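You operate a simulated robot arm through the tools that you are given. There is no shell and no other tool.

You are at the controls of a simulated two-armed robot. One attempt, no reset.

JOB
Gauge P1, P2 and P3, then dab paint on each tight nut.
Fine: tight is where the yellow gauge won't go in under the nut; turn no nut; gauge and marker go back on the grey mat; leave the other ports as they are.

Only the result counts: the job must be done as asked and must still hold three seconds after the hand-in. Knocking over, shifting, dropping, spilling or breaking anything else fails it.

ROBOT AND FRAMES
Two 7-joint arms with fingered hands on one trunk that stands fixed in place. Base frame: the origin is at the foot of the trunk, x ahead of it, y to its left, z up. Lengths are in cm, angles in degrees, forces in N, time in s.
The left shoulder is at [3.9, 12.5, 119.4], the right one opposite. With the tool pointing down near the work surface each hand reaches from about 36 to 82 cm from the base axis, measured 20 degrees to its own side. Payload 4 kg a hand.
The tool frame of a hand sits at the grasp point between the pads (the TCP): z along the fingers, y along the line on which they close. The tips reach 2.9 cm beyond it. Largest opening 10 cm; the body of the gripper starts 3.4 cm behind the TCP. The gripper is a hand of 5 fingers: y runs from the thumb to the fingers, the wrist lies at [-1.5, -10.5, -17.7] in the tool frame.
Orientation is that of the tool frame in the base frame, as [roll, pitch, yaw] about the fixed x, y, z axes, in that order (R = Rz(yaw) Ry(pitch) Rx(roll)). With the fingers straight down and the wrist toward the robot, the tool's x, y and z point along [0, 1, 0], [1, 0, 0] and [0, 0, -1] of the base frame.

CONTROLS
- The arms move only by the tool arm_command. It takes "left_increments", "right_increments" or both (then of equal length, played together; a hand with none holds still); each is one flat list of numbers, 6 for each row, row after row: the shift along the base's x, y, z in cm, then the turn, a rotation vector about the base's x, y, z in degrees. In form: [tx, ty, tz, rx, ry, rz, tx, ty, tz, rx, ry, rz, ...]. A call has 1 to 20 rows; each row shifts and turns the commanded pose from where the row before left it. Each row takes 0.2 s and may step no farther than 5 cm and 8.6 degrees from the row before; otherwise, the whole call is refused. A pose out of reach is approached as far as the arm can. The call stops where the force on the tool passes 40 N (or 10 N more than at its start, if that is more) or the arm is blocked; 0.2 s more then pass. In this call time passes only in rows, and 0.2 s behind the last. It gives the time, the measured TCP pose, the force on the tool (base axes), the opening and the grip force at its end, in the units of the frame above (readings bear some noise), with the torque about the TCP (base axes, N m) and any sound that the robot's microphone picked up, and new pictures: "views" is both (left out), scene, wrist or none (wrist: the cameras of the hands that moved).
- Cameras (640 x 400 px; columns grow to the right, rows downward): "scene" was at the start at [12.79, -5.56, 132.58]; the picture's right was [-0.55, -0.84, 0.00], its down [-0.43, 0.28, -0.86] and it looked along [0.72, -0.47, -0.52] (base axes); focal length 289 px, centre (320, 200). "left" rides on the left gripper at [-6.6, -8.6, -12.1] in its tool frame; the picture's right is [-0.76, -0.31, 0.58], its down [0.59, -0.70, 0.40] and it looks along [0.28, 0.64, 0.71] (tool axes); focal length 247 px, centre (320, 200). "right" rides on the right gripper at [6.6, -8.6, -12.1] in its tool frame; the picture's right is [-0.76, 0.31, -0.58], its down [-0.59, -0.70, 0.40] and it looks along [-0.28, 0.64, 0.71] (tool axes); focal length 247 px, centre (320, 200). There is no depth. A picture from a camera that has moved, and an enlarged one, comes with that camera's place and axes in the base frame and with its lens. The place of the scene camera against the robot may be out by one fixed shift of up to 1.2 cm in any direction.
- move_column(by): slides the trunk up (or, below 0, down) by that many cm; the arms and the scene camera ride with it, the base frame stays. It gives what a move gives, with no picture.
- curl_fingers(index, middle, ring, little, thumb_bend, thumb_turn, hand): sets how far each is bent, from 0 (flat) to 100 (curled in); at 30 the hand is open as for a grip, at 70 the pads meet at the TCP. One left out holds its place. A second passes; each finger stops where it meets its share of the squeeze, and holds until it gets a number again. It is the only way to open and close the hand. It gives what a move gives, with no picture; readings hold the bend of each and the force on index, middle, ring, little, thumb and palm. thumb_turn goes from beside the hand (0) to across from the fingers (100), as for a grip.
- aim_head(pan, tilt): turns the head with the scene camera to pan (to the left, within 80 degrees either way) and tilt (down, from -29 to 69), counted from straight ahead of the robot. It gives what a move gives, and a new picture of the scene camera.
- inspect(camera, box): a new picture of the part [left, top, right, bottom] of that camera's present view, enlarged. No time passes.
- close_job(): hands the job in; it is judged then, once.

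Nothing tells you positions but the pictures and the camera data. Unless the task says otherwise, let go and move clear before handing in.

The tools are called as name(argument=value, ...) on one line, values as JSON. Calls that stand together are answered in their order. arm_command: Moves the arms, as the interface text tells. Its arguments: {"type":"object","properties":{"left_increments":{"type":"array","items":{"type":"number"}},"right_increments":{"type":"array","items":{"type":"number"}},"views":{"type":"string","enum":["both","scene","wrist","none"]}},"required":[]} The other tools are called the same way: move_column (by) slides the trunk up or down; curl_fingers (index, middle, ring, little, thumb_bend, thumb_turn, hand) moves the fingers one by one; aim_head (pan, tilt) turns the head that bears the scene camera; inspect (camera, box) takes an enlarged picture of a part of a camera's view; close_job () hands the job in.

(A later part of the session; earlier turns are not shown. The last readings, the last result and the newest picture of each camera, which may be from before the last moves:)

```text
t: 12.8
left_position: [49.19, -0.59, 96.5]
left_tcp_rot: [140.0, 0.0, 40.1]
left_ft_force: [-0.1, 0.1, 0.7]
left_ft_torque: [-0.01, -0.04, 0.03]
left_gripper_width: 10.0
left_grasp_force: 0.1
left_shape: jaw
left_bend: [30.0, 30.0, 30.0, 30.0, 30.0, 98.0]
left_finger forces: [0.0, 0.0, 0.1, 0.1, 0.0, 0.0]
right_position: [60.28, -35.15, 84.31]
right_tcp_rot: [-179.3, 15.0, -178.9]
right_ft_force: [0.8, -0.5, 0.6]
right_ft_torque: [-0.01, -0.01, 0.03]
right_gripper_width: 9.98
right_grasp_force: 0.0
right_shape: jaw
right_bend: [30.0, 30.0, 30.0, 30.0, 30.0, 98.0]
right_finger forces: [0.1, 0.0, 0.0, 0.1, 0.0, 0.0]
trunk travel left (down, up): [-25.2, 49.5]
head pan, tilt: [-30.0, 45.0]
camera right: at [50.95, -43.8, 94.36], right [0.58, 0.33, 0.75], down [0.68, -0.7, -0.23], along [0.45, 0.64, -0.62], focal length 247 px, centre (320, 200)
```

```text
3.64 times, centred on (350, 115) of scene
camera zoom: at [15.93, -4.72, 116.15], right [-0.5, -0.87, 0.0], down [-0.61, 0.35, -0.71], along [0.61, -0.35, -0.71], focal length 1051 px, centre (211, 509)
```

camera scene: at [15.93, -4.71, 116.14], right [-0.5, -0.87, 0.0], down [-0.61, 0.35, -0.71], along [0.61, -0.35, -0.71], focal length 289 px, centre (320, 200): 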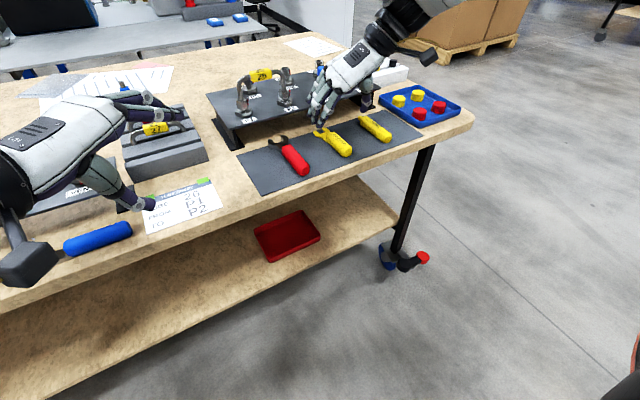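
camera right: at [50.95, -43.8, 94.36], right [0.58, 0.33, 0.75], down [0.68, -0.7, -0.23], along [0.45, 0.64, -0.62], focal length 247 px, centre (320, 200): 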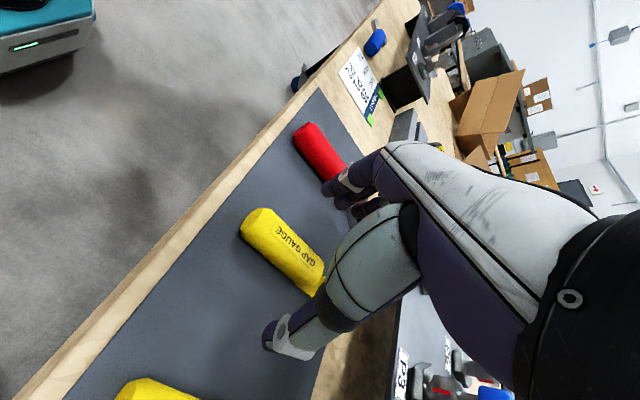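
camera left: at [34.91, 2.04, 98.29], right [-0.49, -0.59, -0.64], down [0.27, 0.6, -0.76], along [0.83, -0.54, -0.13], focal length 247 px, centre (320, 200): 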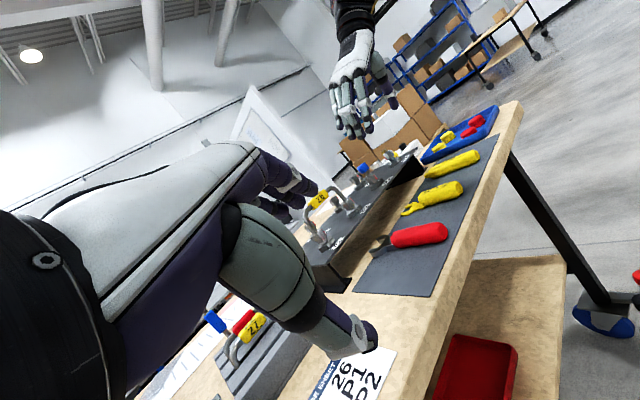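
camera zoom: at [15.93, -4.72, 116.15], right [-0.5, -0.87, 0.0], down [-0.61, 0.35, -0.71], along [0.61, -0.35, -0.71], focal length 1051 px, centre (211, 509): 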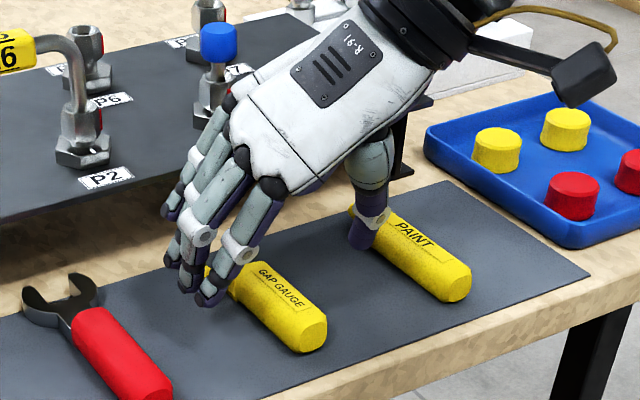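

The fingers sit a bit far forward on the handle. I'll shift back 1.4 cm and lower slowly until the tips are just above the mat.

arm_command(right_increments=[-0.7, 0, 0, 0, 0, 0, -0.7, 0, -0.6, 0, 0, 0, 0, 0, -0.7, 0, 0, 0, 0, 0, -0.7, 0, 0, 0], views="wrist")

inspect(camera="left", box=[410, 130, 530, 230])

inspect(camera="scene", box=[300, 90, 400, 170])

```text
t: 13.8
left_position: [49.14, -0.6, 96.58]
left_tcp_rot: [140.0, 0.0, 40.1]
left_ft_force: [0.3, -0.5, -0.7]
left_ft_torque: [0.0, 0.0, 0.02]
left_gripper_width: 10.01
left_grasp_force: 0.0
left_shape: jaw
left_bend: [30.0, 30.0, 30.0, 30.0, 30.0, 98.0]
left_finger forces: [0.0, 0.1, 0.0, 0.0, 0.1, 0.0]
right_position: [58.62, -35.17, 82.41]
right_tcp_rot: [-179.3, 14.8, -178.9]
right_ft_force: [0.2, 0.8, -1.0]
right_ft_torque: [-0.02, -0.02, -0.01]
right_gripper_width: 10.0
right_grasp_force: 0.1
right_shape: jaw
right_bend: [30.0, 30.0, 30.0, 30.0, 30.0, 98.0]
right_finger forces: [0.1, 0.1, 0.0, 0.0, 0.0, 0.0]
trunk travel left (down, up): [-25.2, 49.5]
head pan, tilt: [-30.0, 45.0]
camera right: at [49.35, -43.85, 92.47], right [0.58, 0.33, 0.75], down [0.68, -0.7, -0.22], along [0.45, 0.64, -0.62], focal length 247 px, centre (320, 200)
```

right: 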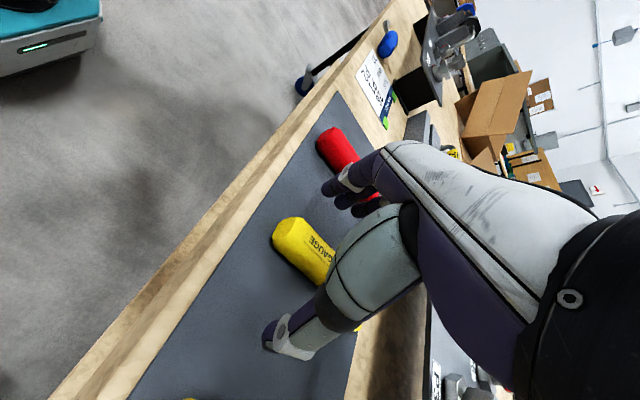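

```text
4.00 times, centred on (470, 180) of left
camera zoom: at [34.87, 6.07, 100.37], right [-0.49, -0.59, -0.64], down [0.27, 0.59, -0.76], along [0.83, -0.54, -0.13], focal length 988 px, centre (-280, 280)
```

zoom: 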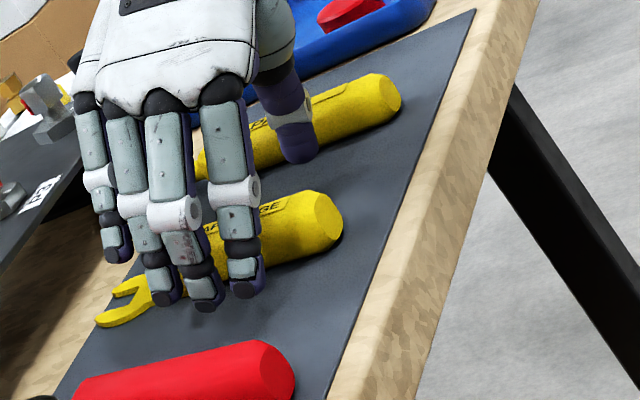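

```text
5.00 times, centred on (350, 130) of scene
camera zoom: at [15.91, -4.7, 116.15], right [-0.5, -0.87, 0.0], down [-0.61, 0.35, -0.71], along [0.61, -0.35, -0.71], focal length 1445 px, centre (170, 550)
```

zoom: 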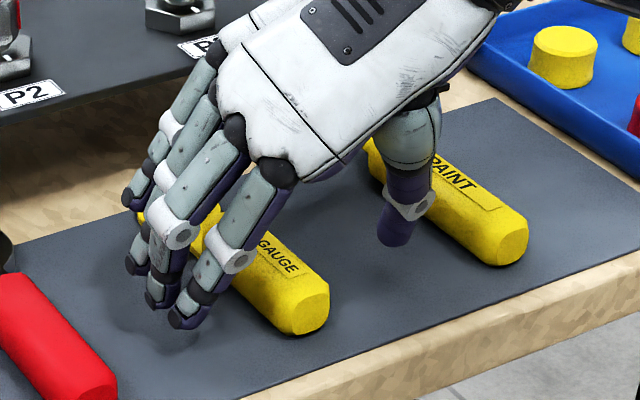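

The fingers straddle the handle well. I'll lower to about z=81.8 and begin closing gently to see where the fingers settle.

arm_command(right_increments=[0.1, 0, -0.3, 0, 0, 0, 0.1, 0, -0.3, 0, 0, 0], views="none")

curl_fingers(hand="right", index=48, middle=48, ring=48, little=48, thumb_bend=48)

inspect(camera="left", box=[410, 130, 530, 230])

inspect(camera="scene", box=[300, 90, 400, 170])

inspect(camera="right", box=[200, 130, 440, 380])

```text
t: 14.4
left_position: [49.26, -0.62, 96.62]
left_tcp_rot: [139.9, 0.0, 40.0]
left_ft_force: [0.2, -0.5, -0.2]
left_ft_torque: [0.0, -0.01, 0.02]
left_gripper_width: 9.99
left_grasp_force: 0.0
left_shape: jaw
left_bend: [30.0, 30.0, 30.0, 30.0, 30.0, 98.0]
left_finger forces: [0.0, 0.1, 0.0, 0.0, 0.1, 0.1]
right_position: [58.84, -35.08, 81.8]
right_tcp_rot: [-179.3, 14.9, -178.9]
right_ft_force: [-0.2, -0.5, -1.4]
right_ft_torque: [-0.01, 0.04, 0.0]
right_gripper_width: 9.98
right_grasp_force: 0.1
right_shape: jaw
right_bend: [30.0, 30.0, 30.0, 30.0, 30.0, 98.0]
right_finger forces: [0.0, 0.0, 0.1, 0.0, 0.1, 0.1]
trunk travel left (down, up): [-25.2, 49.5]
head pan, tilt: [-30.0, 45.0]
```

```text
t: 15.4
left_position: [49.24, -0.66, 96.51]
left_tcp_rot: [139.9, 0.0, 40.2]
left_ft_force: [0.2, -0.1, -0.6]
left_ft_torque: [-0.05, -0.04, -0.01]
left_gripper_width: 9.99
left_grasp_force: 0.1
left_shape: jaw
left_bend: [30.0, 30.0, 30.0, 30.0, 30.0, 98.0]
left_finger forces: [0.0, 0.0, 0.0, 0.1, 0.0, 0.0]
right_position: [58.8, -35.12, 81.91]
right_tcp_rot: [-179.3, 15.0, -178.9]
right_ft_force: [-0.4, 0.7, -0.1]
right_ft_torque: [0.01, -0.01, -0.02]
right_gripper_width: 5.53
right_grasp_force: 0.0
right_shape: fingers
right_bend: [48.0, 48.0, 48.0, 48.0, 48.0, 98.0]
right_finger forces: [0.0, 0.0, 0.1, 0.0, 0.0, 0.1]
trunk travel left (down, up): [-25.2, 49.5]
head pan, tilt: [-30.0, 45.0]
```

```text
4.00 times, centred on (470, 180) of left
camera zoom: at [34.86, 6.07, 100.37], right [-0.49, -0.59, -0.64], down [0.27, 0.59, -0.76], along [0.83, -0.54, -0.13], focal length 988 px, centre (-280, 280)
```

zoom: 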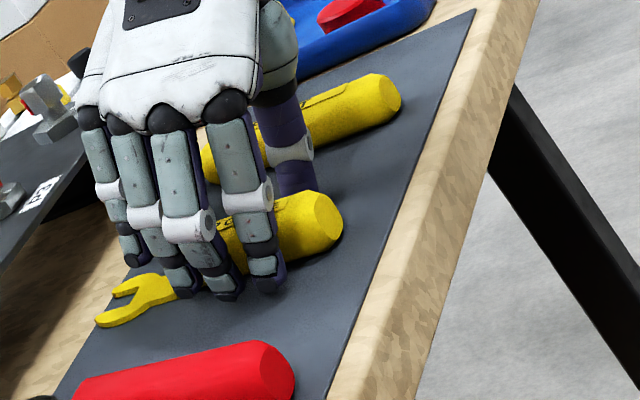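

```text
5.00 times, centred on (350, 130) of scene
camera zoom: at [15.91, -4.7, 116.15], right [-0.5, -0.87, 0.0], down [-0.61, 0.35, -0.71], along [0.61, -0.35, -0.71], focal length 1445 px, centre (170, 550)
```

zoom: 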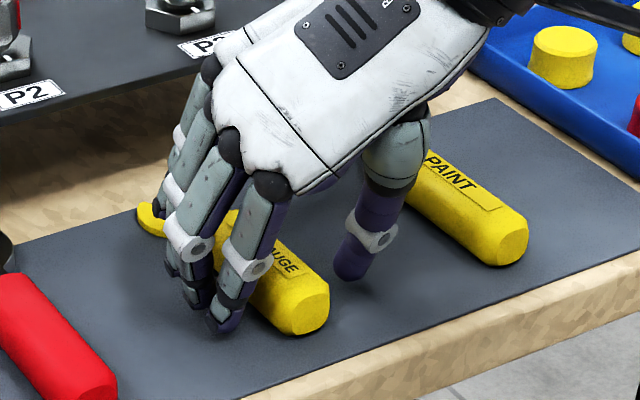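

```text
1.60 times, centred on (320, 255) of right
camera zoom: at [49.53, -43.75, 91.84], right [0.58, 0.33, 0.75], down [0.68, -0.7, -0.22], along [0.45, 0.64, -0.62], focal length 395 px, centre (320, 112)
```

zoom: 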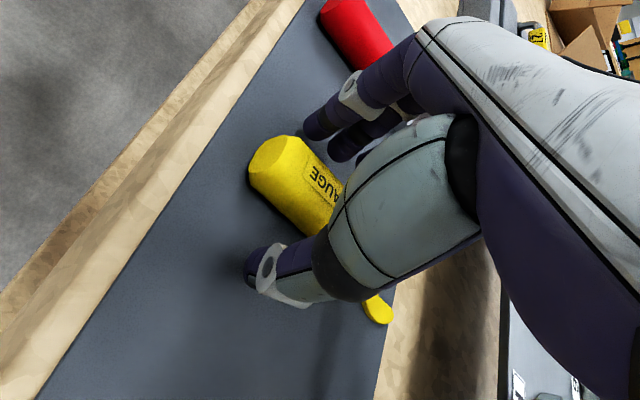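

The fingers and thumb are centred around the handle with no contact yet. I'll keep closing in stages.

curl_fingers(hand="right", index=58, middle=58, ring=58, little=58, thumb_bend=58)

inspect(camera="left", box=[410, 130, 530, 230])

inspect(camera="right", box=[200, 130, 440, 380])

```text
t: 16.4
left_position: [49.01, -0.61, 96.55]
left_tcp_rot: [140.0, 0.0, 40.1]
left_ft_force: [-0.3, 0.3, 0.1]
left_ft_torque: [-0.01, 0.02, -0.01]
left_gripper_width: 9.97
left_grasp_force: 0.1
left_shape: jaw
left_bend: [30.0, 30.0, 30.0, 30.0, 30.0, 98.0]
left_finger forces: [0.0, 0.0, 0.0, 0.0, 0.1, 0.0]
right_position: [58.94, -35.08, 81.85]
right_tcp_rot: [-179.3, 14.9, -178.8]
right_ft_force: [0.3, 0.2, 0.3]
right_ft_torque: [-0.01, -0.02, 0.02]
right_gripper_width: 3.36
right_grasp_force: 0.1
right_shape: fingers
right_bend: [57.0, 57.0, 57.0, 57.0, 57.0, 98.0]
right_finger forces: [0.0, 0.0, 0.0, 0.0, 0.0, 0.0]
trunk travel left (down, up): [-25.2, 49.5]
head pan, tilt: [-30.0, 45.0]
```

```text
4.00 times, centred on (470, 180) of left
camera zoom: at [34.86, 6.07, 100.37], right [-0.49, -0.59, -0.64], down [0.27, 0.59, -0.76], along [0.83, -0.54, -0.13], focal length 988 px, centre (-280, 280)
```

zoom: 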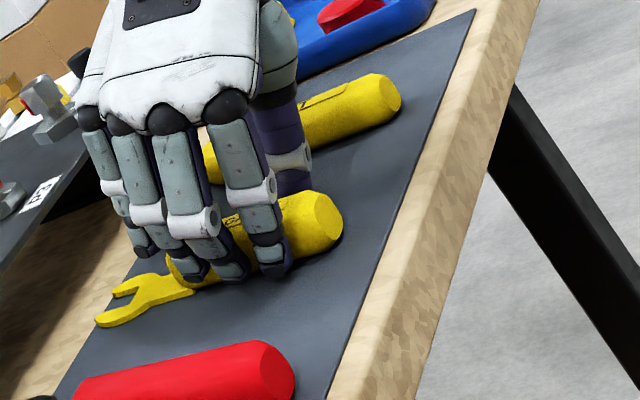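

```text
1.60 times, centred on (320, 255) of right
camera zoom: at [49.53, -43.75, 91.84], right [0.58, 0.33, 0.75], down [0.68, -0.7, -0.22], along [0.45, 0.64, -0.62], focal length 395 px, centre (320, 112)
```

zoom: 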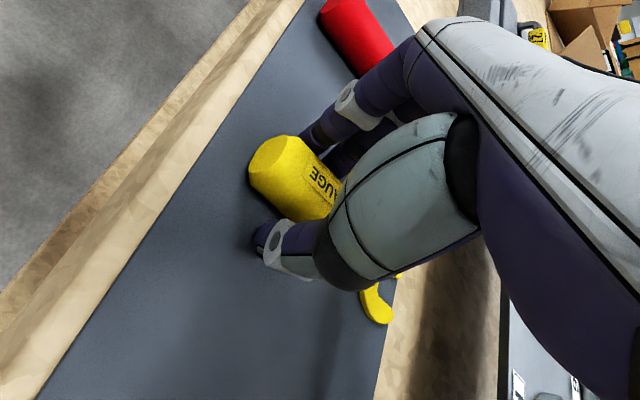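

The fingers are almost on the handle, so I'll close the rest of the way to grip it.

curl_fingers(hand="right", index=70, middle=70, ring=70, little=70, thumb_bend=70)

inspect(camera="left", box=[410, 130, 530, 230])

inspect(camera="right", box=[200, 130, 440, 380])

```text
t: 17.4
left_position: [49.05, -0.41, 96.46]
left_tcp_rot: [140.0, 0.1, 40.0]
left_ft_force: [-0.2, 0.4, -0.1]
left_ft_torque: [0.01, 0.0, -0.01]
left_gripper_width: 9.99
left_grasp_force: 0.0
left_shape: jaw
left_bend: [30.0, 30.0, 30.0, 30.0, 30.0, 98.0]
left_finger forces: [0.0, 0.0, 0.1, 0.0, 0.0, 0.0]
right_position: [58.9, -35.04, 81.88]
right_tcp_rot: [-179.2, 15.0, -178.9]
right_ft_force: [1.5, 1.6, 2.5]
right_ft_torque: [0.03, -0.04, 0.06]
right_gripper_width: 2.14
right_grasp_force: 9.3
right_shape: fingers
right_bend: [65.0, 66.0, 68.0, 70.0, 63.0, 96.0]
right_finger forces: [5.4, 3.5, 1.0, 0.1, 8.0, 0.1]
trunk travel left (down, up): [-25.2, 49.5]
head pan, tilt: [-30.0, 45.0]
```

```text
4.00 times, centred on (470, 180) of left
camera zoom: at [34.85, 6.1, 100.37], right [-0.49, -0.59, -0.64], down [0.27, 0.59, -0.76], along [0.83, -0.54, -0.13], focal length 988 px, centre (-280, 280)
```

zoom: 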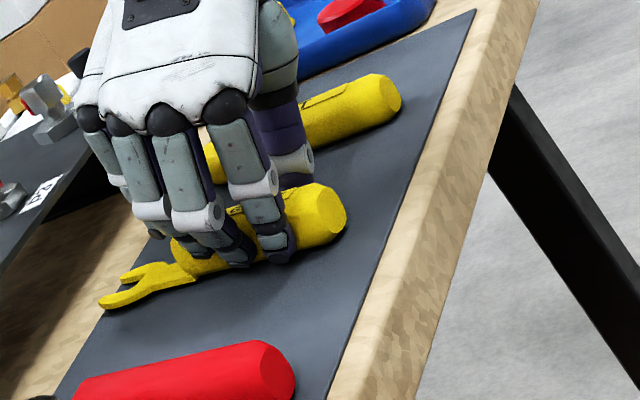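

```text
1.60 times, centred on (320, 255) of right
camera zoom: at [49.54, -43.71, 91.88], right [0.58, 0.33, 0.75], down [0.68, -0.7, -0.22], along [0.45, 0.64, -0.62], focal length 395 px, centre (320, 112)
```

zoom: 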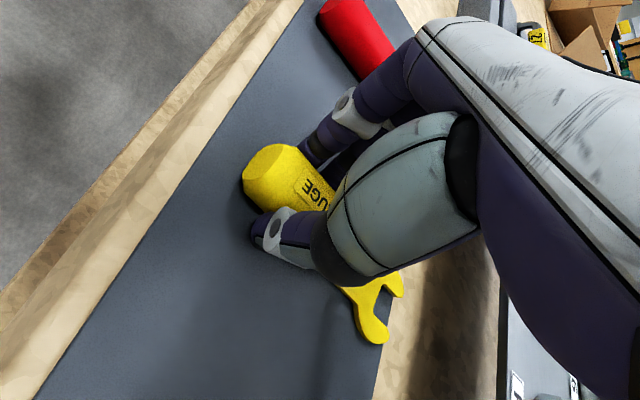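

The grip registers about 9 N on index, middle and thumb, and the fork seems to have rolled slightly. I'll lift a few centimetres to see how it is held.

arm_command(right_increments=[0, 0, 0.7, 0, 0, 0, 0, 0, 1, 0, 0, 0, 0, 0, 1.5, 0, 0, 0, 0, 0, 1.5, 0, 0, 0], views="wrist")

inspect(camera="left", box=[390, 110, 510, 210])

inspect(camera="scene", box=[290, 70, 390, 150])

inspect(camera="right", box=[200, 130, 440, 380])

```text
t: 18.4
left_position: [49.17, -0.47, 96.55]
left_tcp_rot: [140.0, 0.0, 40.0]
left_ft_force: [0.6, -0.4, 0.6]
left_ft_torque: [-0.01, -0.02, -0.01]
left_gripper_width: 10.02
left_grasp_force: 0.1
left_shape: jaw
left_bend: [30.0, 30.0, 30.0, 30.0, 30.0, 98.0]
left_finger forces: [0.1, 0.0, 0.0, 0.1, 0.0, 0.0]
right_position: [58.96, -35.33, 86.48]
right_tcp_rot: [-179.2, 14.9, -178.9]
right_ft_force: [0.1, 0.0, -0.1]
right_ft_torque: [0.01, 0.03, 0.0]
right_gripper_width: 2.16
right_grasp_force: 7.4
right_shape: fingers
right_bend: [65.0, 67.0, 69.0, 70.0, 63.0, 96.0]
right_finger forces: [5.1, 2.5, 0.3, 0.0, 7.9, 0.0]
trunk travel left (down, up): [-25.2, 49.5]
head pan, tilt: [-30.0, 45.0]
camera right: at [49.64, -43.93, 96.51], right [0.58, 0.33, 0.75], down [0.68, -0.7, -0.23], along [0.45, 0.64, -0.62], focal length 247 px, centre (320, 200)
```

right: 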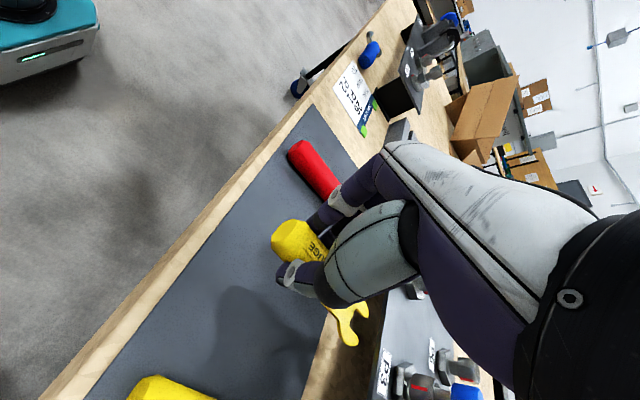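

```text
4.00 times, centred on (450, 160) of left
camera zoom: at [34.86, 6.08, 100.37], right [-0.49, -0.59, -0.64], down [0.27, 0.59, -0.76], along [0.83, -0.54, -0.13], focal length 988 px, centre (-200, 360)
```

zoom: 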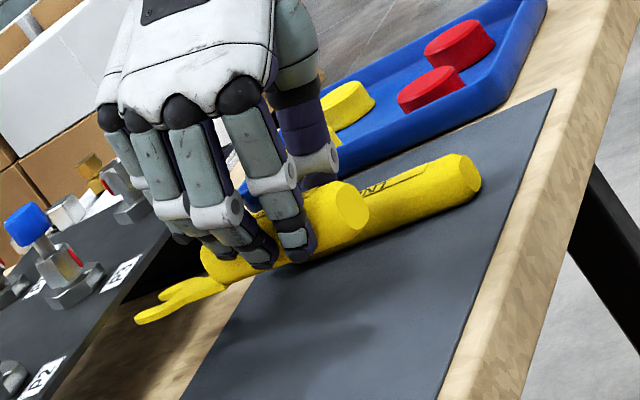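

```text
5.00 times, centred on (340, 110) of scene
camera zoom: at [15.9, -4.7, 116.15], right [-0.5, -0.87, 0.0], down [-0.61, 0.35, -0.71], along [0.61, -0.35, -0.71], focal length 1445 px, centre (220, 650)
```

zoom: 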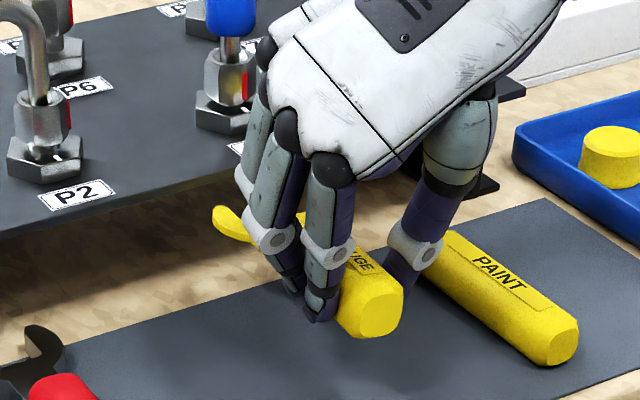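

```text
1.60 times, centred on (320, 255) of right
camera zoom: at [49.64, -43.93, 96.51], right [0.58, 0.33, 0.75], down [0.68, -0.7, -0.23], along [0.45, 0.64, -0.62], focal length 395 px, centre (320, 112)
```

zoom: 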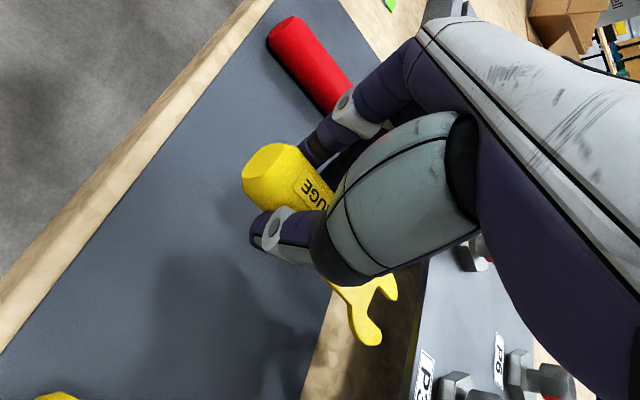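

The gauge is off the mat and held. I'll zoom in to find how the fork is rolled and pitched relative to level.

inspect(camera="left", box=[418, 150, 490, 210])

inspect(camera="right", box=[260, 210, 380, 360])

inspect(camera="scene", box=[325, 105, 385, 145])

```text
6.67 times, centred on (454, 180) of left
camera zoom: at [34.86, 6.08, 100.37], right [-0.49, -0.59, -0.64], down [0.27, 0.59, -0.76], along [0.83, -0.54, -0.13], focal length 1646 px, centre (-573, 333)
```

zoom: 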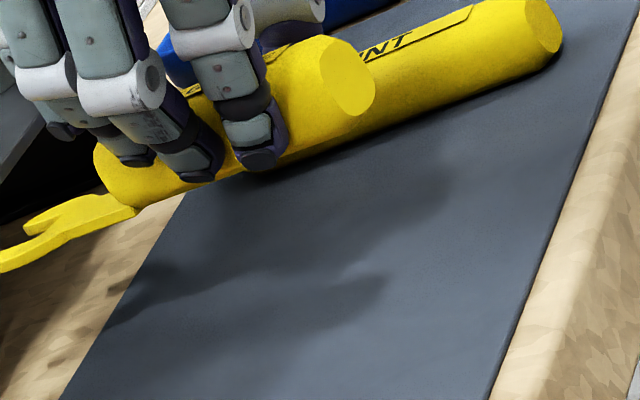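

```text
2.67 times, centred on (320, 285) of right
camera zoom: at [49.64, -43.93, 96.51], right [0.58, 0.33, 0.75], down [0.68, -0.7, -0.23], along [0.45, 0.64, -0.62], focal length 659 px, centre (320, -27)
```

zoom: 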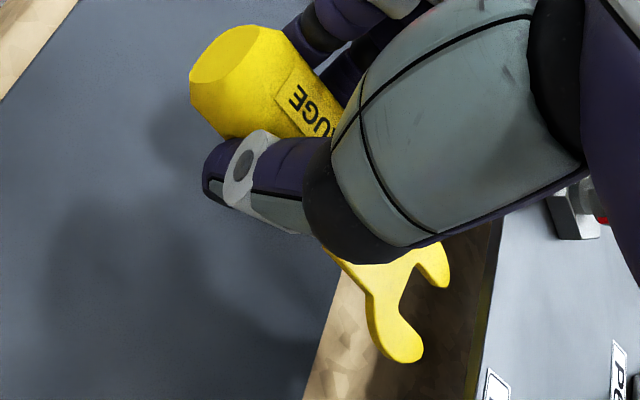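

```text
10.00 times, centred on (355, 125) of scene
camera zoom: at [15.9, -4.7, 116.15], right [-0.5, -0.87, 0.0], down [-0.61, 0.35, -0.71], along [0.61, -0.35, -0.71], focal length 2890 px, centre (-30, 950)
```

zoom: 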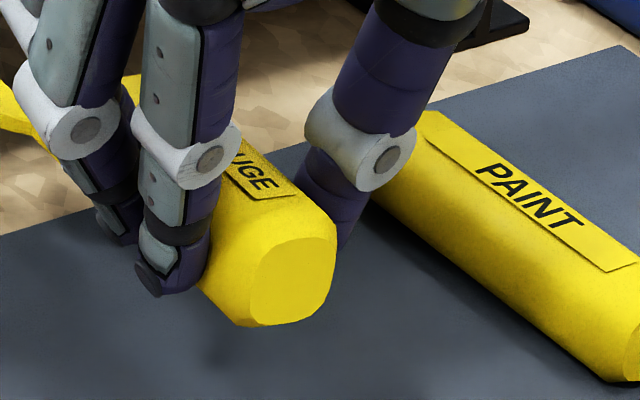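

I'll take zooms of the fork from several cameras to triangulate its prong tips and the handle end.

inspect(camera="left", box=[406, 165, 466, 215])

inspect(camera="right", box=[310, 285, 370, 355])

inspect(camera="scene", box=[322, 100, 372, 140])

```text
8.00 times, centred on (436, 190) of left
camera zoom: at [34.86, 6.08, 100.37], right [-0.49, -0.59, -0.64], down [0.27, 0.59, -0.76], along [0.83, -0.54, -0.13], focal length 1976 px, centre (-608, 280)
```

zoom: 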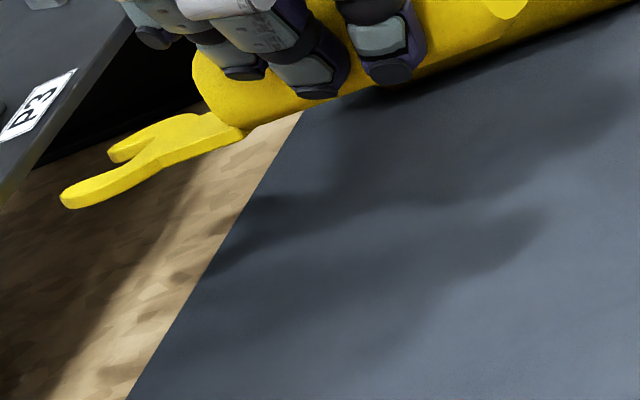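

```text
5.71 times, centred on (340, 320) of right
camera zoom: at [49.64, -43.93, 96.51], right [0.58, 0.33, 0.75], down [0.68, -0.7, -0.23], along [0.45, 0.64, -0.62], focal length 1411 px, centre (206, -486)
```

zoom: 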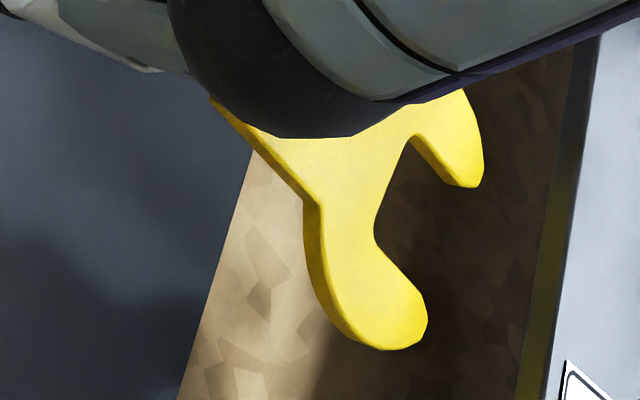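

```text
10.00 times, centred on (347, 120) of scene
camera zoom: at [15.9, -4.7, 116.15], right [-0.5, -0.87, 0.0], down [-0.61, 0.35, -0.71], along [0.61, -0.35, -0.71], focal length 2890 px, centre (50, 1000)
```

zoom: 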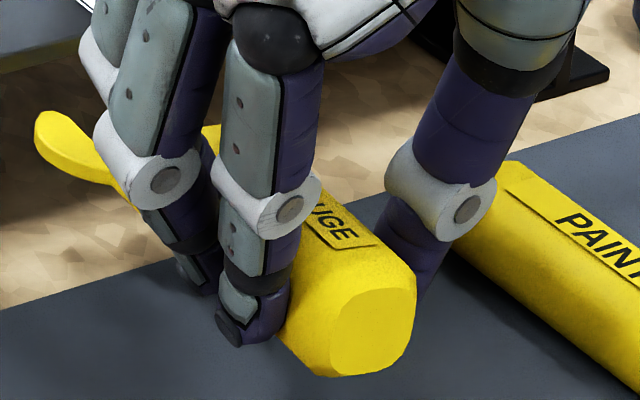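

The gauge is held at yaw ≈ -6°, rolled about 5° and almost level in pitch, with tips near [69.5,-36.6,83]. I'll firm up the ring and little fingers a bit to steady the handle, then check.

curl_fingers(hand="right", index=74, middle=76, ring=78, little=76, thumb_bend=74)

inspect(camera="left", box=[406, 140, 496, 215])

inspect(camera="right", box=[260, 210, 380, 360])

```text
t: 19.4
left_position: [49.04, -0.48, 96.46]
left_tcp_rot: [140.1, -0.1, 40.1]
left_ft_force: [0.6, 0.2, 1.0]
left_ft_torque: [0.01, 0.01, 0.0]
left_gripper_width: 9.98
left_grasp_force: 0.1
left_shape: jaw
left_bend: [30.0, 30.0, 30.0, 30.0, 30.0, 98.0]
left_finger forces: [0.0, 0.0, 0.0, 0.1, 0.1, 0.0]
right_position: [59.09, -35.32, 86.4]
right_tcp_rot: [-179.3, 15.0, -178.8]
right_ft_force: [-0.4, 1.1, -0.8]
right_ft_torque: [-0.01, 0.04, -0.02]
right_gripper_width: 2.12
right_grasp_force: 14.8
right_shape: fingers
right_bend: [72.0, 74.0, 77.0, 76.0, 62.0, 94.0]
right_finger forces: [8.8, 3.9, 2.3, 0.0, 15.0, 0.0]
trunk travel left (down, up): [-25.2, 49.5]
head pan, tilt: [-30.0, 45.0]
```

```text
5.33 times, centred on (451, 178) of left
camera zoom: at [34.87, 6.07, 100.37], right [-0.49, -0.59, -0.64], down [0.27, 0.59, -0.76], along [0.83, -0.54, -0.13], focal length 1317 px, centre (-379, 320)
```

zoom: 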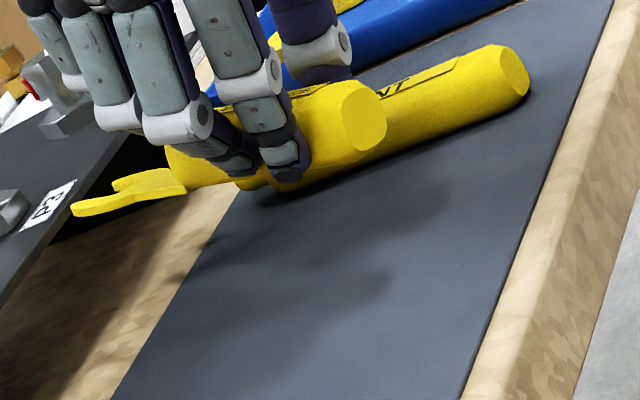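

```text
2.67 times, centred on (320, 285) of right
camera zoom: at [49.66, -43.93, 96.5], right [0.58, 0.33, 0.75], down [0.68, -0.7, -0.22], along [0.45, 0.64, -0.62], focal length 659 px, centre (320, -27)
```

zoom: 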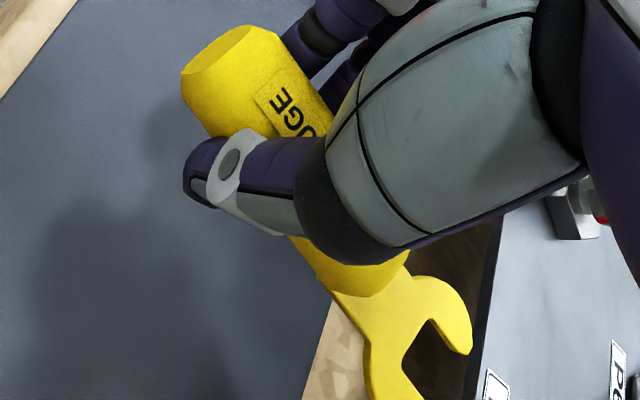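

The squeeze is firmer at about 15 N, but the gauge shifted a bit in the grip. I'll re-measure its pose with tighter zooms.

inspect(camera="right", box=[310, 300, 390, 400])

inspect(camera="left", box=[410, 160, 450, 190])

inspect(camera="left", box=[440, 140, 490, 180])

inspect(camera="scene", box=[322, 100, 372, 140])

```text
4.00 times, centred on (350, 350) of right
camera zoom: at [49.66, -43.93, 96.5], right [0.58, 0.33, 0.75], down [0.68, -0.7, -0.22], along [0.45, 0.64, -0.62], focal length 988 px, centre (200, -400)
```

zoom: 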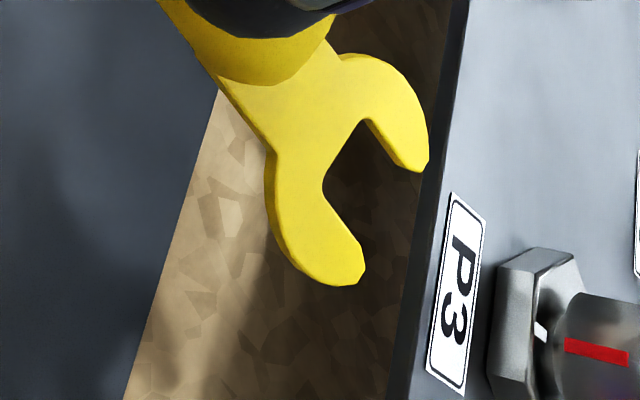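

```text
13.33 times, centred on (430, 175) of left
camera zoom: at [34.87, 6.07, 100.37], right [-0.49, -0.59, -0.64], down [0.27, 0.59, -0.76], along [0.83, -0.54, -0.13], focal length 3293 px, centre (-1147, 533)
```

zoom: 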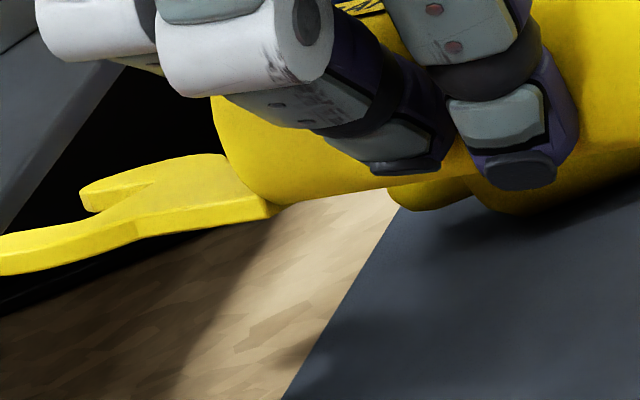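

```text
10.00 times, centred on (465, 160) of left
camera zoom: at [34.87, 6.07, 100.37], right [-0.49, -0.59, -0.64], down [0.27, 0.59, -0.76], along [0.83, -0.54, -0.13], focal length 2470 px, centre (-1130, 600)
```

zoom: 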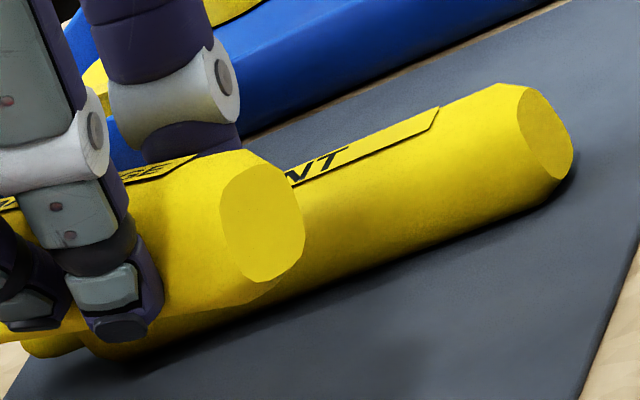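

```text
10.00 times, centred on (347, 120) of scene
camera zoom: at [15.91, -4.7, 116.15], right [-0.5, -0.87, 0.0], down [-0.61, 0.35, -0.71], along [0.61, -0.35, -0.71], focal length 2890 px, centre (50, 1000)
```

zoom: 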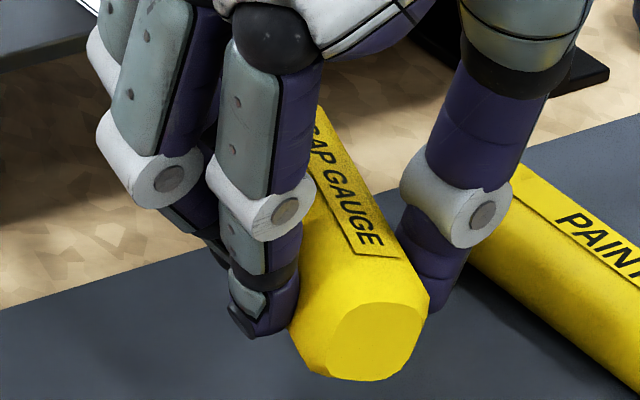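

The gauge now sits at about yaw -12°, roll +18° and nose-up 4°, all of which I can cancel by turning the hand. I'll raise the right hand clear of the plate, level the gauge, and move the left camera to a flat side view of the ports.

arm_command(left_increments=[3, 1.2, 0, -5.75, -4.8, 0, 3, 1.2, -1, -5.75, -4.8, 0, 3, 1.1, -1.5, 0, 0, 0, 0, 0, 0, 0, 0, 0, 0, 0, 0, 0, 0, 0], right_increments=[-0.5, 0, 3, 0, 0, 0, -0.5, 0, 3, 0, 0, 0, 0, 0, 0.5, -5.5, 2.7, -0.4, 0, 0, 0.5, -5.5, 2.7, -0.4, 0, 0, 0, -5.5, 2.7, -0.4], views="both")

```text
t: 20.6
left_position: [58.33, 2.95, 94.01]
left_tcp_rot: [125.0, 0.0, 40.1]
left_ft_force: [0.4, -0.2, -0.1]
left_ft_torque: [0.04, 0.02, 0.02]
left_gripper_width: 10.0
left_grasp_force: 0.0
left_shape: jaw
left_bend: [30.0, 30.0, 30.0, 30.0, 30.0, 98.0]
left_finger forces: [0.0, 0.1, 0.0, 0.1, 0.1, 0.0]
right_position: [58.06, -35.14, 93.45]
right_tcp_rot: [-162.6, 6.0, -177.2]
right_ft_force: [0.2, -0.1, -0.8]
right_ft_torque: [0.03, -0.01, -0.01]
right_gripper_width: 2.09
right_grasp_force: 15.2
right_shape: fingers
right_bend: [72.0, 74.0, 77.0, 76.0, 62.0, 94.0]
right_finger forces: [8.7, 4.1, 2.3, 0.1, 14.8, 0.0]
trunk travel left (down, up): [-25.2, 49.5]
head pan, tilt: [-30.0, 45.0]
camera scene: at [15.91, -4.72, 116.15], right [-0.5, -0.87, 0.0], down [-0.61, 0.35, -0.71], along [0.61, -0.35, -0.71], focal length 289 px, centre (320, 200)
camera right: at [50.22, -40.23, 106.64], right [0.68, 0.5, 0.54], down [0.64, -0.76, -0.11], along [0.35, 0.42, -0.84], focal length 247 px, centre (320, 200)
camera left: at [43.59, 10.01, 93.95], right [-0.39, -0.71, -0.58], down [0.4, 0.44, -0.81], along [0.83, -0.55, 0.12], focal length 247 px, centre (320, 200)
```

scene: 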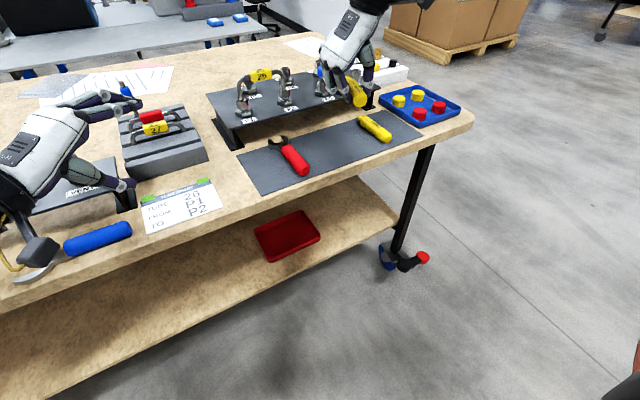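
right: 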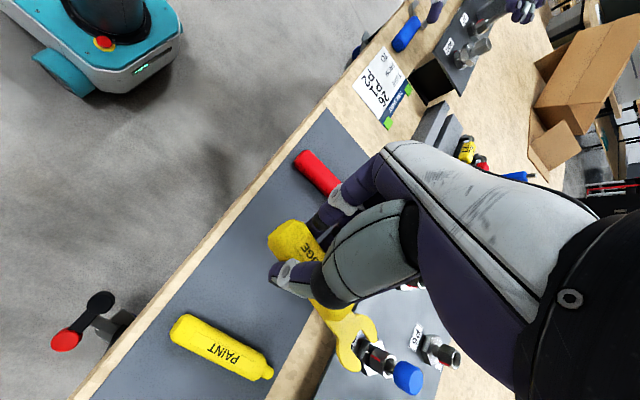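
left: 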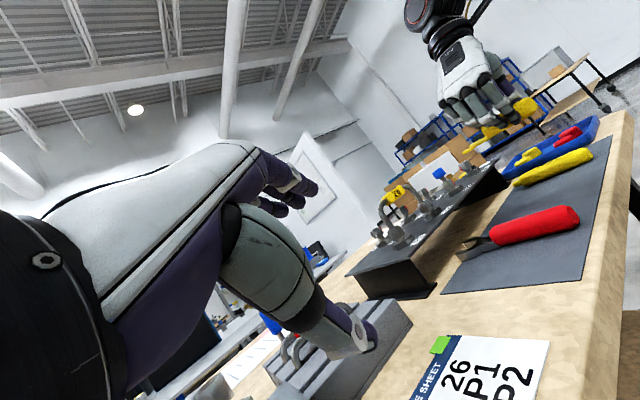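

The gauge is still held at the same grip force. I'll zoom to check that the fork is level now.

inspect(camera="left", box=[430, 85, 550, 165])

inspect(camera="left", box=[455, 120, 515, 160])

inspect(camera="right", box=[260, 210, 440, 400])

inspect(camera="scene", box=[310, 60, 390, 120])

```text
5.00 times, centred on (490, 125) of left
camera zoom: at [43.59, 10.01, 93.95], right [-0.39, -0.71, -0.58], down [0.4, 0.44, -0.81], along [0.83, -0.55, 0.12], focal length 1235 px, centre (-530, 575)
```

zoom: 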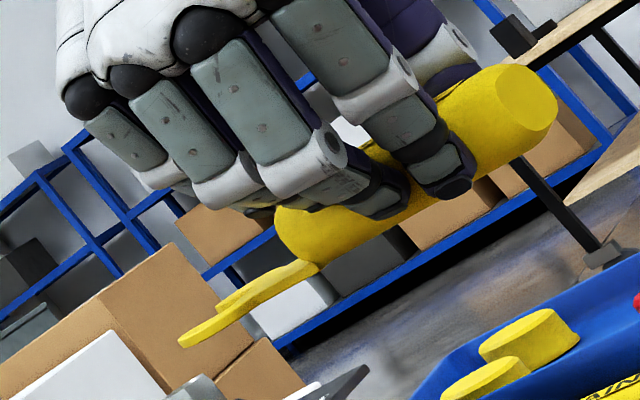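

```text
10.00 times, centred on (485, 140) of left
camera zoom: at [43.59, 10.01, 93.95], right [-0.39, -0.71, -0.58], down [0.4, 0.44, -0.81], along [0.83, -0.55, 0.12], focal length 2470 px, centre (-1330, 800)
```

zoom: 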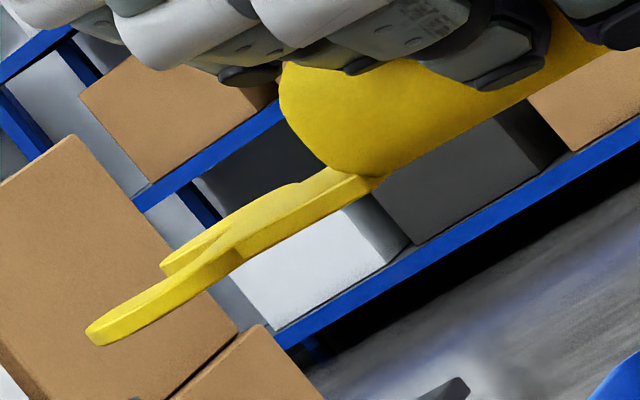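

```text
2.11 times, centred on (350, 305) of right
camera zoom: at [50.22, -40.23, 106.64], right [0.68, 0.5, 0.54], down [0.64, -0.76, -0.11], along [0.35, 0.42, -0.84], focal length 520 px, centre (257, -21)
```

zoom: 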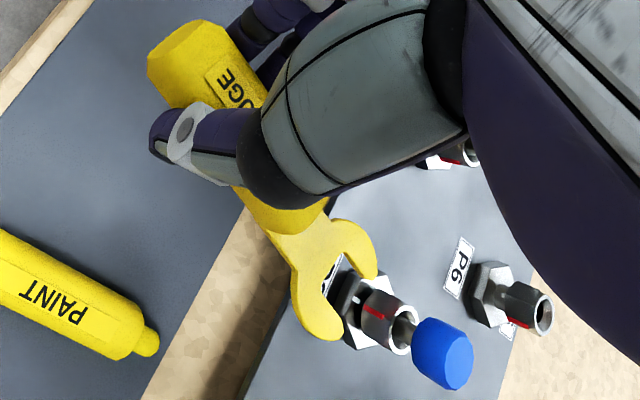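

```text
6.67 times, centred on (350, 90) of scene
camera zoom: at [15.91, -4.72, 116.15], right [-0.5, -0.87, 0.0], down [-0.61, 0.35, -0.71], along [0.61, -0.35, -0.71], focal length 1926 px, centre (120, 933)
```

zoom: 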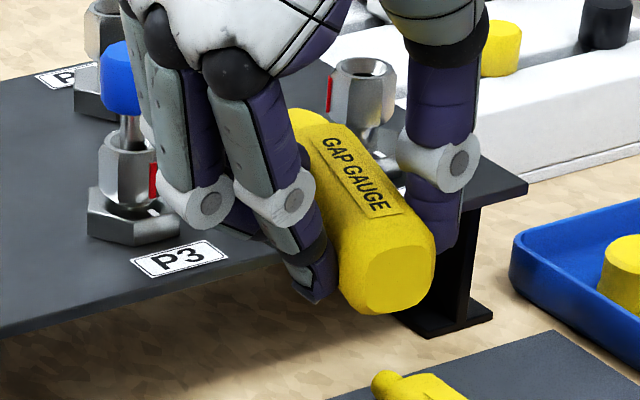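

The fork is level within a few degrees, its tips are near [67.6,-39.5,90.7] and it heads about -11°. I'll carry it sideways at this height in front of P1, staying ahead of the plate.

arm_command(right_increments=[0, 4.2, 0, 0, 0, 0, 0, 4.2, 0, 0, 0, 0, 0, 4.2, 0, 0, 0, 0, 0, 4.2, 0, 0, 0, 0, 0, 4.0, 0, 0, 0, 0], views="both")

```text
t: 21.8
left_position: [58.21, 3.04, 93.84]
left_tcp_rot: [125.1, 0.1, 40.0]
left_ft_force: [-0.8, -0.4, -0.4]
left_ft_torque: [-0.01, -0.02, 0.03]
left_gripper_width: 9.99
left_grasp_force: 0.0
left_shape: jaw
left_bend: [30.0, 30.0, 30.0, 30.0, 30.0, 98.0]
left_finger forces: [0.0, 0.0, 0.1, 0.1, 0.0, 0.0]
right_position: [58.03, -14.6, 93.41]
right_tcp_rot: [-162.7, 6.2, -177.0]
right_ft_force: [0.1, -0.8, -0.9]
right_ft_torque: [0.04, 0.0, 0.03]
right_gripper_width: 2.09
right_grasp_force: 15.0
right_shape: fingers
right_bend: [72.0, 74.0, 77.0, 76.0, 62.0, 94.0]
right_finger forces: [8.6, 4.2, 2.3, 0.0, 14.8, 0.0]
trunk travel left (down, up): [-25.2, 49.5]
head pan, tilt: [-30.0, 45.0]
camera scene: at [15.94, -4.67, 116.15], right [-0.5, -0.87, 0.0], down [-0.61, 0.35, -0.71], along [0.61, -0.35, -0.71], focal length 289 px, centre (320, 200)
camera right: at [50.22, -19.56, 106.68], right [0.68, 0.5, 0.54], down [0.64, -0.76, -0.11], along [0.35, 0.42, -0.84], focal length 247 px, centre (320, 200)
```

scene: 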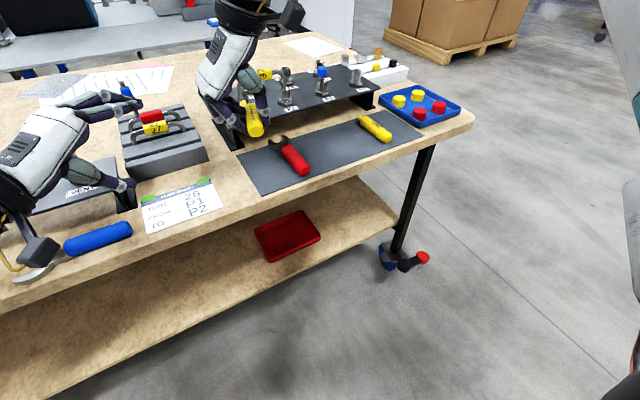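
right: 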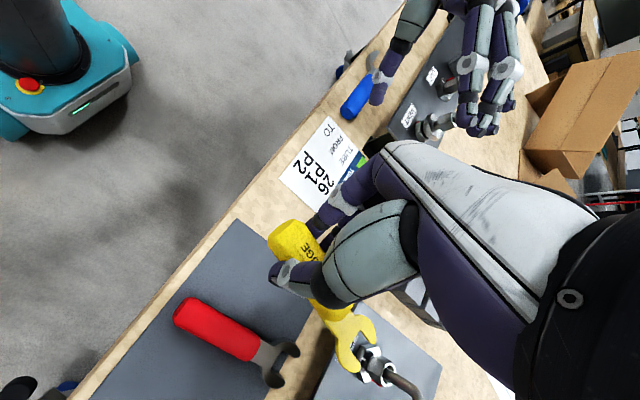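

The gauge is in front of P1 with the grip steady. I'll zoom in on the fork and P1 from both wrist cameras.

inspect(camera="left", box=[340, 130, 500, 250])

inspect(camera="right", box=[300, 290, 440, 400])

```text
3.33 times, centred on (420, 190) of left
camera zoom: at [43.59, 10.03, 93.94], right [-0.39, -0.71, -0.58], down [0.4, 0.44, -0.81], along [0.83, -0.55, 0.12], focal length 823 px, centre (-13, 233)
```

zoom: 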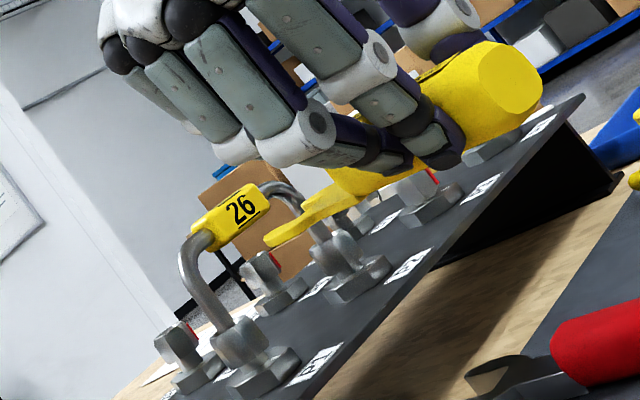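

```text
3.64 times, centred on (370, 345) of right
camera zoom: at [50.22, -19.56, 106.68], right [0.68, 0.5, 0.54], down [0.64, -0.76, -0.11], along [0.35, 0.42, -0.84], focal length 898 px, centre (138, -327)
```

zoom: 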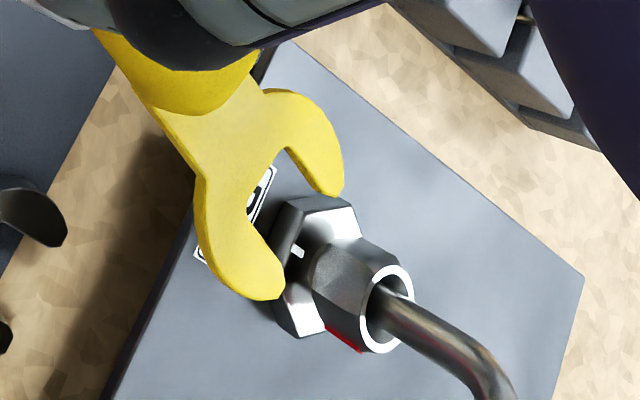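

The right view lines up the fork and P1 nicely. I'll move to just in front of P1 and lower to slightly above the base top for a final height check.

arm_command(right_increments=[1.4, 0.2, -1.0, 0, 0, 0, 1.4, 0.2, -1.5, 0, 0, 0, 1.2, 0.1, -1.5, 0, 0, 0], views="none")

inspect(camera="left", box=[370, 180, 450, 240])

inspect(camera="right", box=[300, 290, 440, 400])

inspect(camera="scene", box=[215, 60, 315, 140])

```text
t: 22.6
left_position: [58.25, 3.01, 93.93]
left_tcp_rot: [125.1, 0.1, 40.0]
left_ft_force: [-0.3, -0.9, 0.4]
left_ft_torque: [-0.01, 0.02, 0.01]
left_gripper_width: 9.97
left_grasp_force: 0.1
left_shape: jaw
left_bend: [30.0, 30.0, 30.0, 30.0, 30.0, 98.0]
left_finger forces: [0.0, 0.1, 0.0, 0.0, 0.0, 0.0]
right_position: [62.04, -14.02, 89.44]
right_tcp_rot: [-162.8, 6.1, -177.1]
right_ft_force: [-0.2, 0.0, -1.0]
right_ft_torque: [-0.01, -0.03, 0.0]
right_gripper_width: 2.08
right_grasp_force: 14.5
right_shape: fingers
right_bend: [72.0, 74.0, 78.0, 76.0, 62.0, 94.0]
right_finger forces: [8.7, 4.4, 1.7, 0.0, 14.5, 0.0]
trunk travel left (down, up): [-25.2, 49.5]
head pan, tilt: [-30.0, 45.0]
```

```text
6.67 times, centred on (410, 210) of left
camera zoom: at [43.6, 10.01, 93.94], right [-0.39, -0.71, -0.58], down [0.4, 0.44, -0.81], along [0.83, -0.55, 0.12], focal length 1646 px, centre (-280, 133)
```

zoom: 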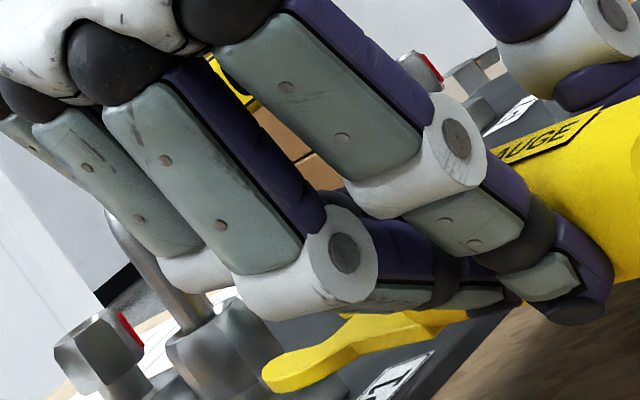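

```text
3.64 times, centred on (370, 345) of right
camera zoom: at [54.16, -19.05, 102.67], right [0.68, 0.5, 0.54], down [0.64, -0.76, -0.11], along [0.35, 0.42, -0.84], focal length 898 px, centre (138, -327)
```

zoom: 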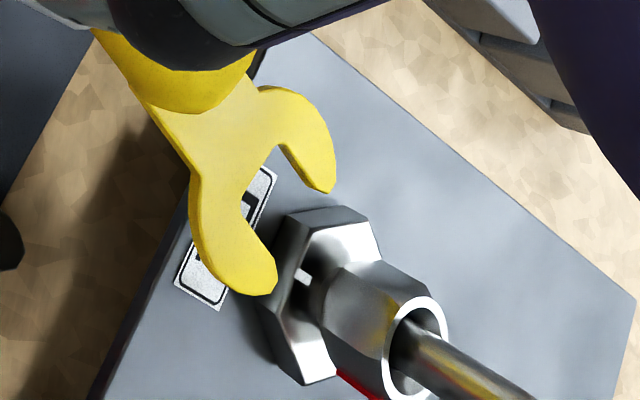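

```text
5.00 times, centred on (265, 100) of scene
camera zoom: at [15.95, -4.7, 116.14], right [-0.5, -0.87, 0.0], down [-0.61, 0.35, -0.71], along [0.61, -0.35, -0.71], focal length 1445 px, centre (595, 700)
```

zoom: 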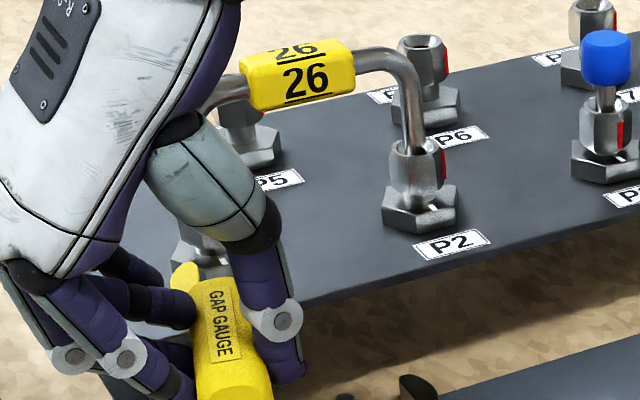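

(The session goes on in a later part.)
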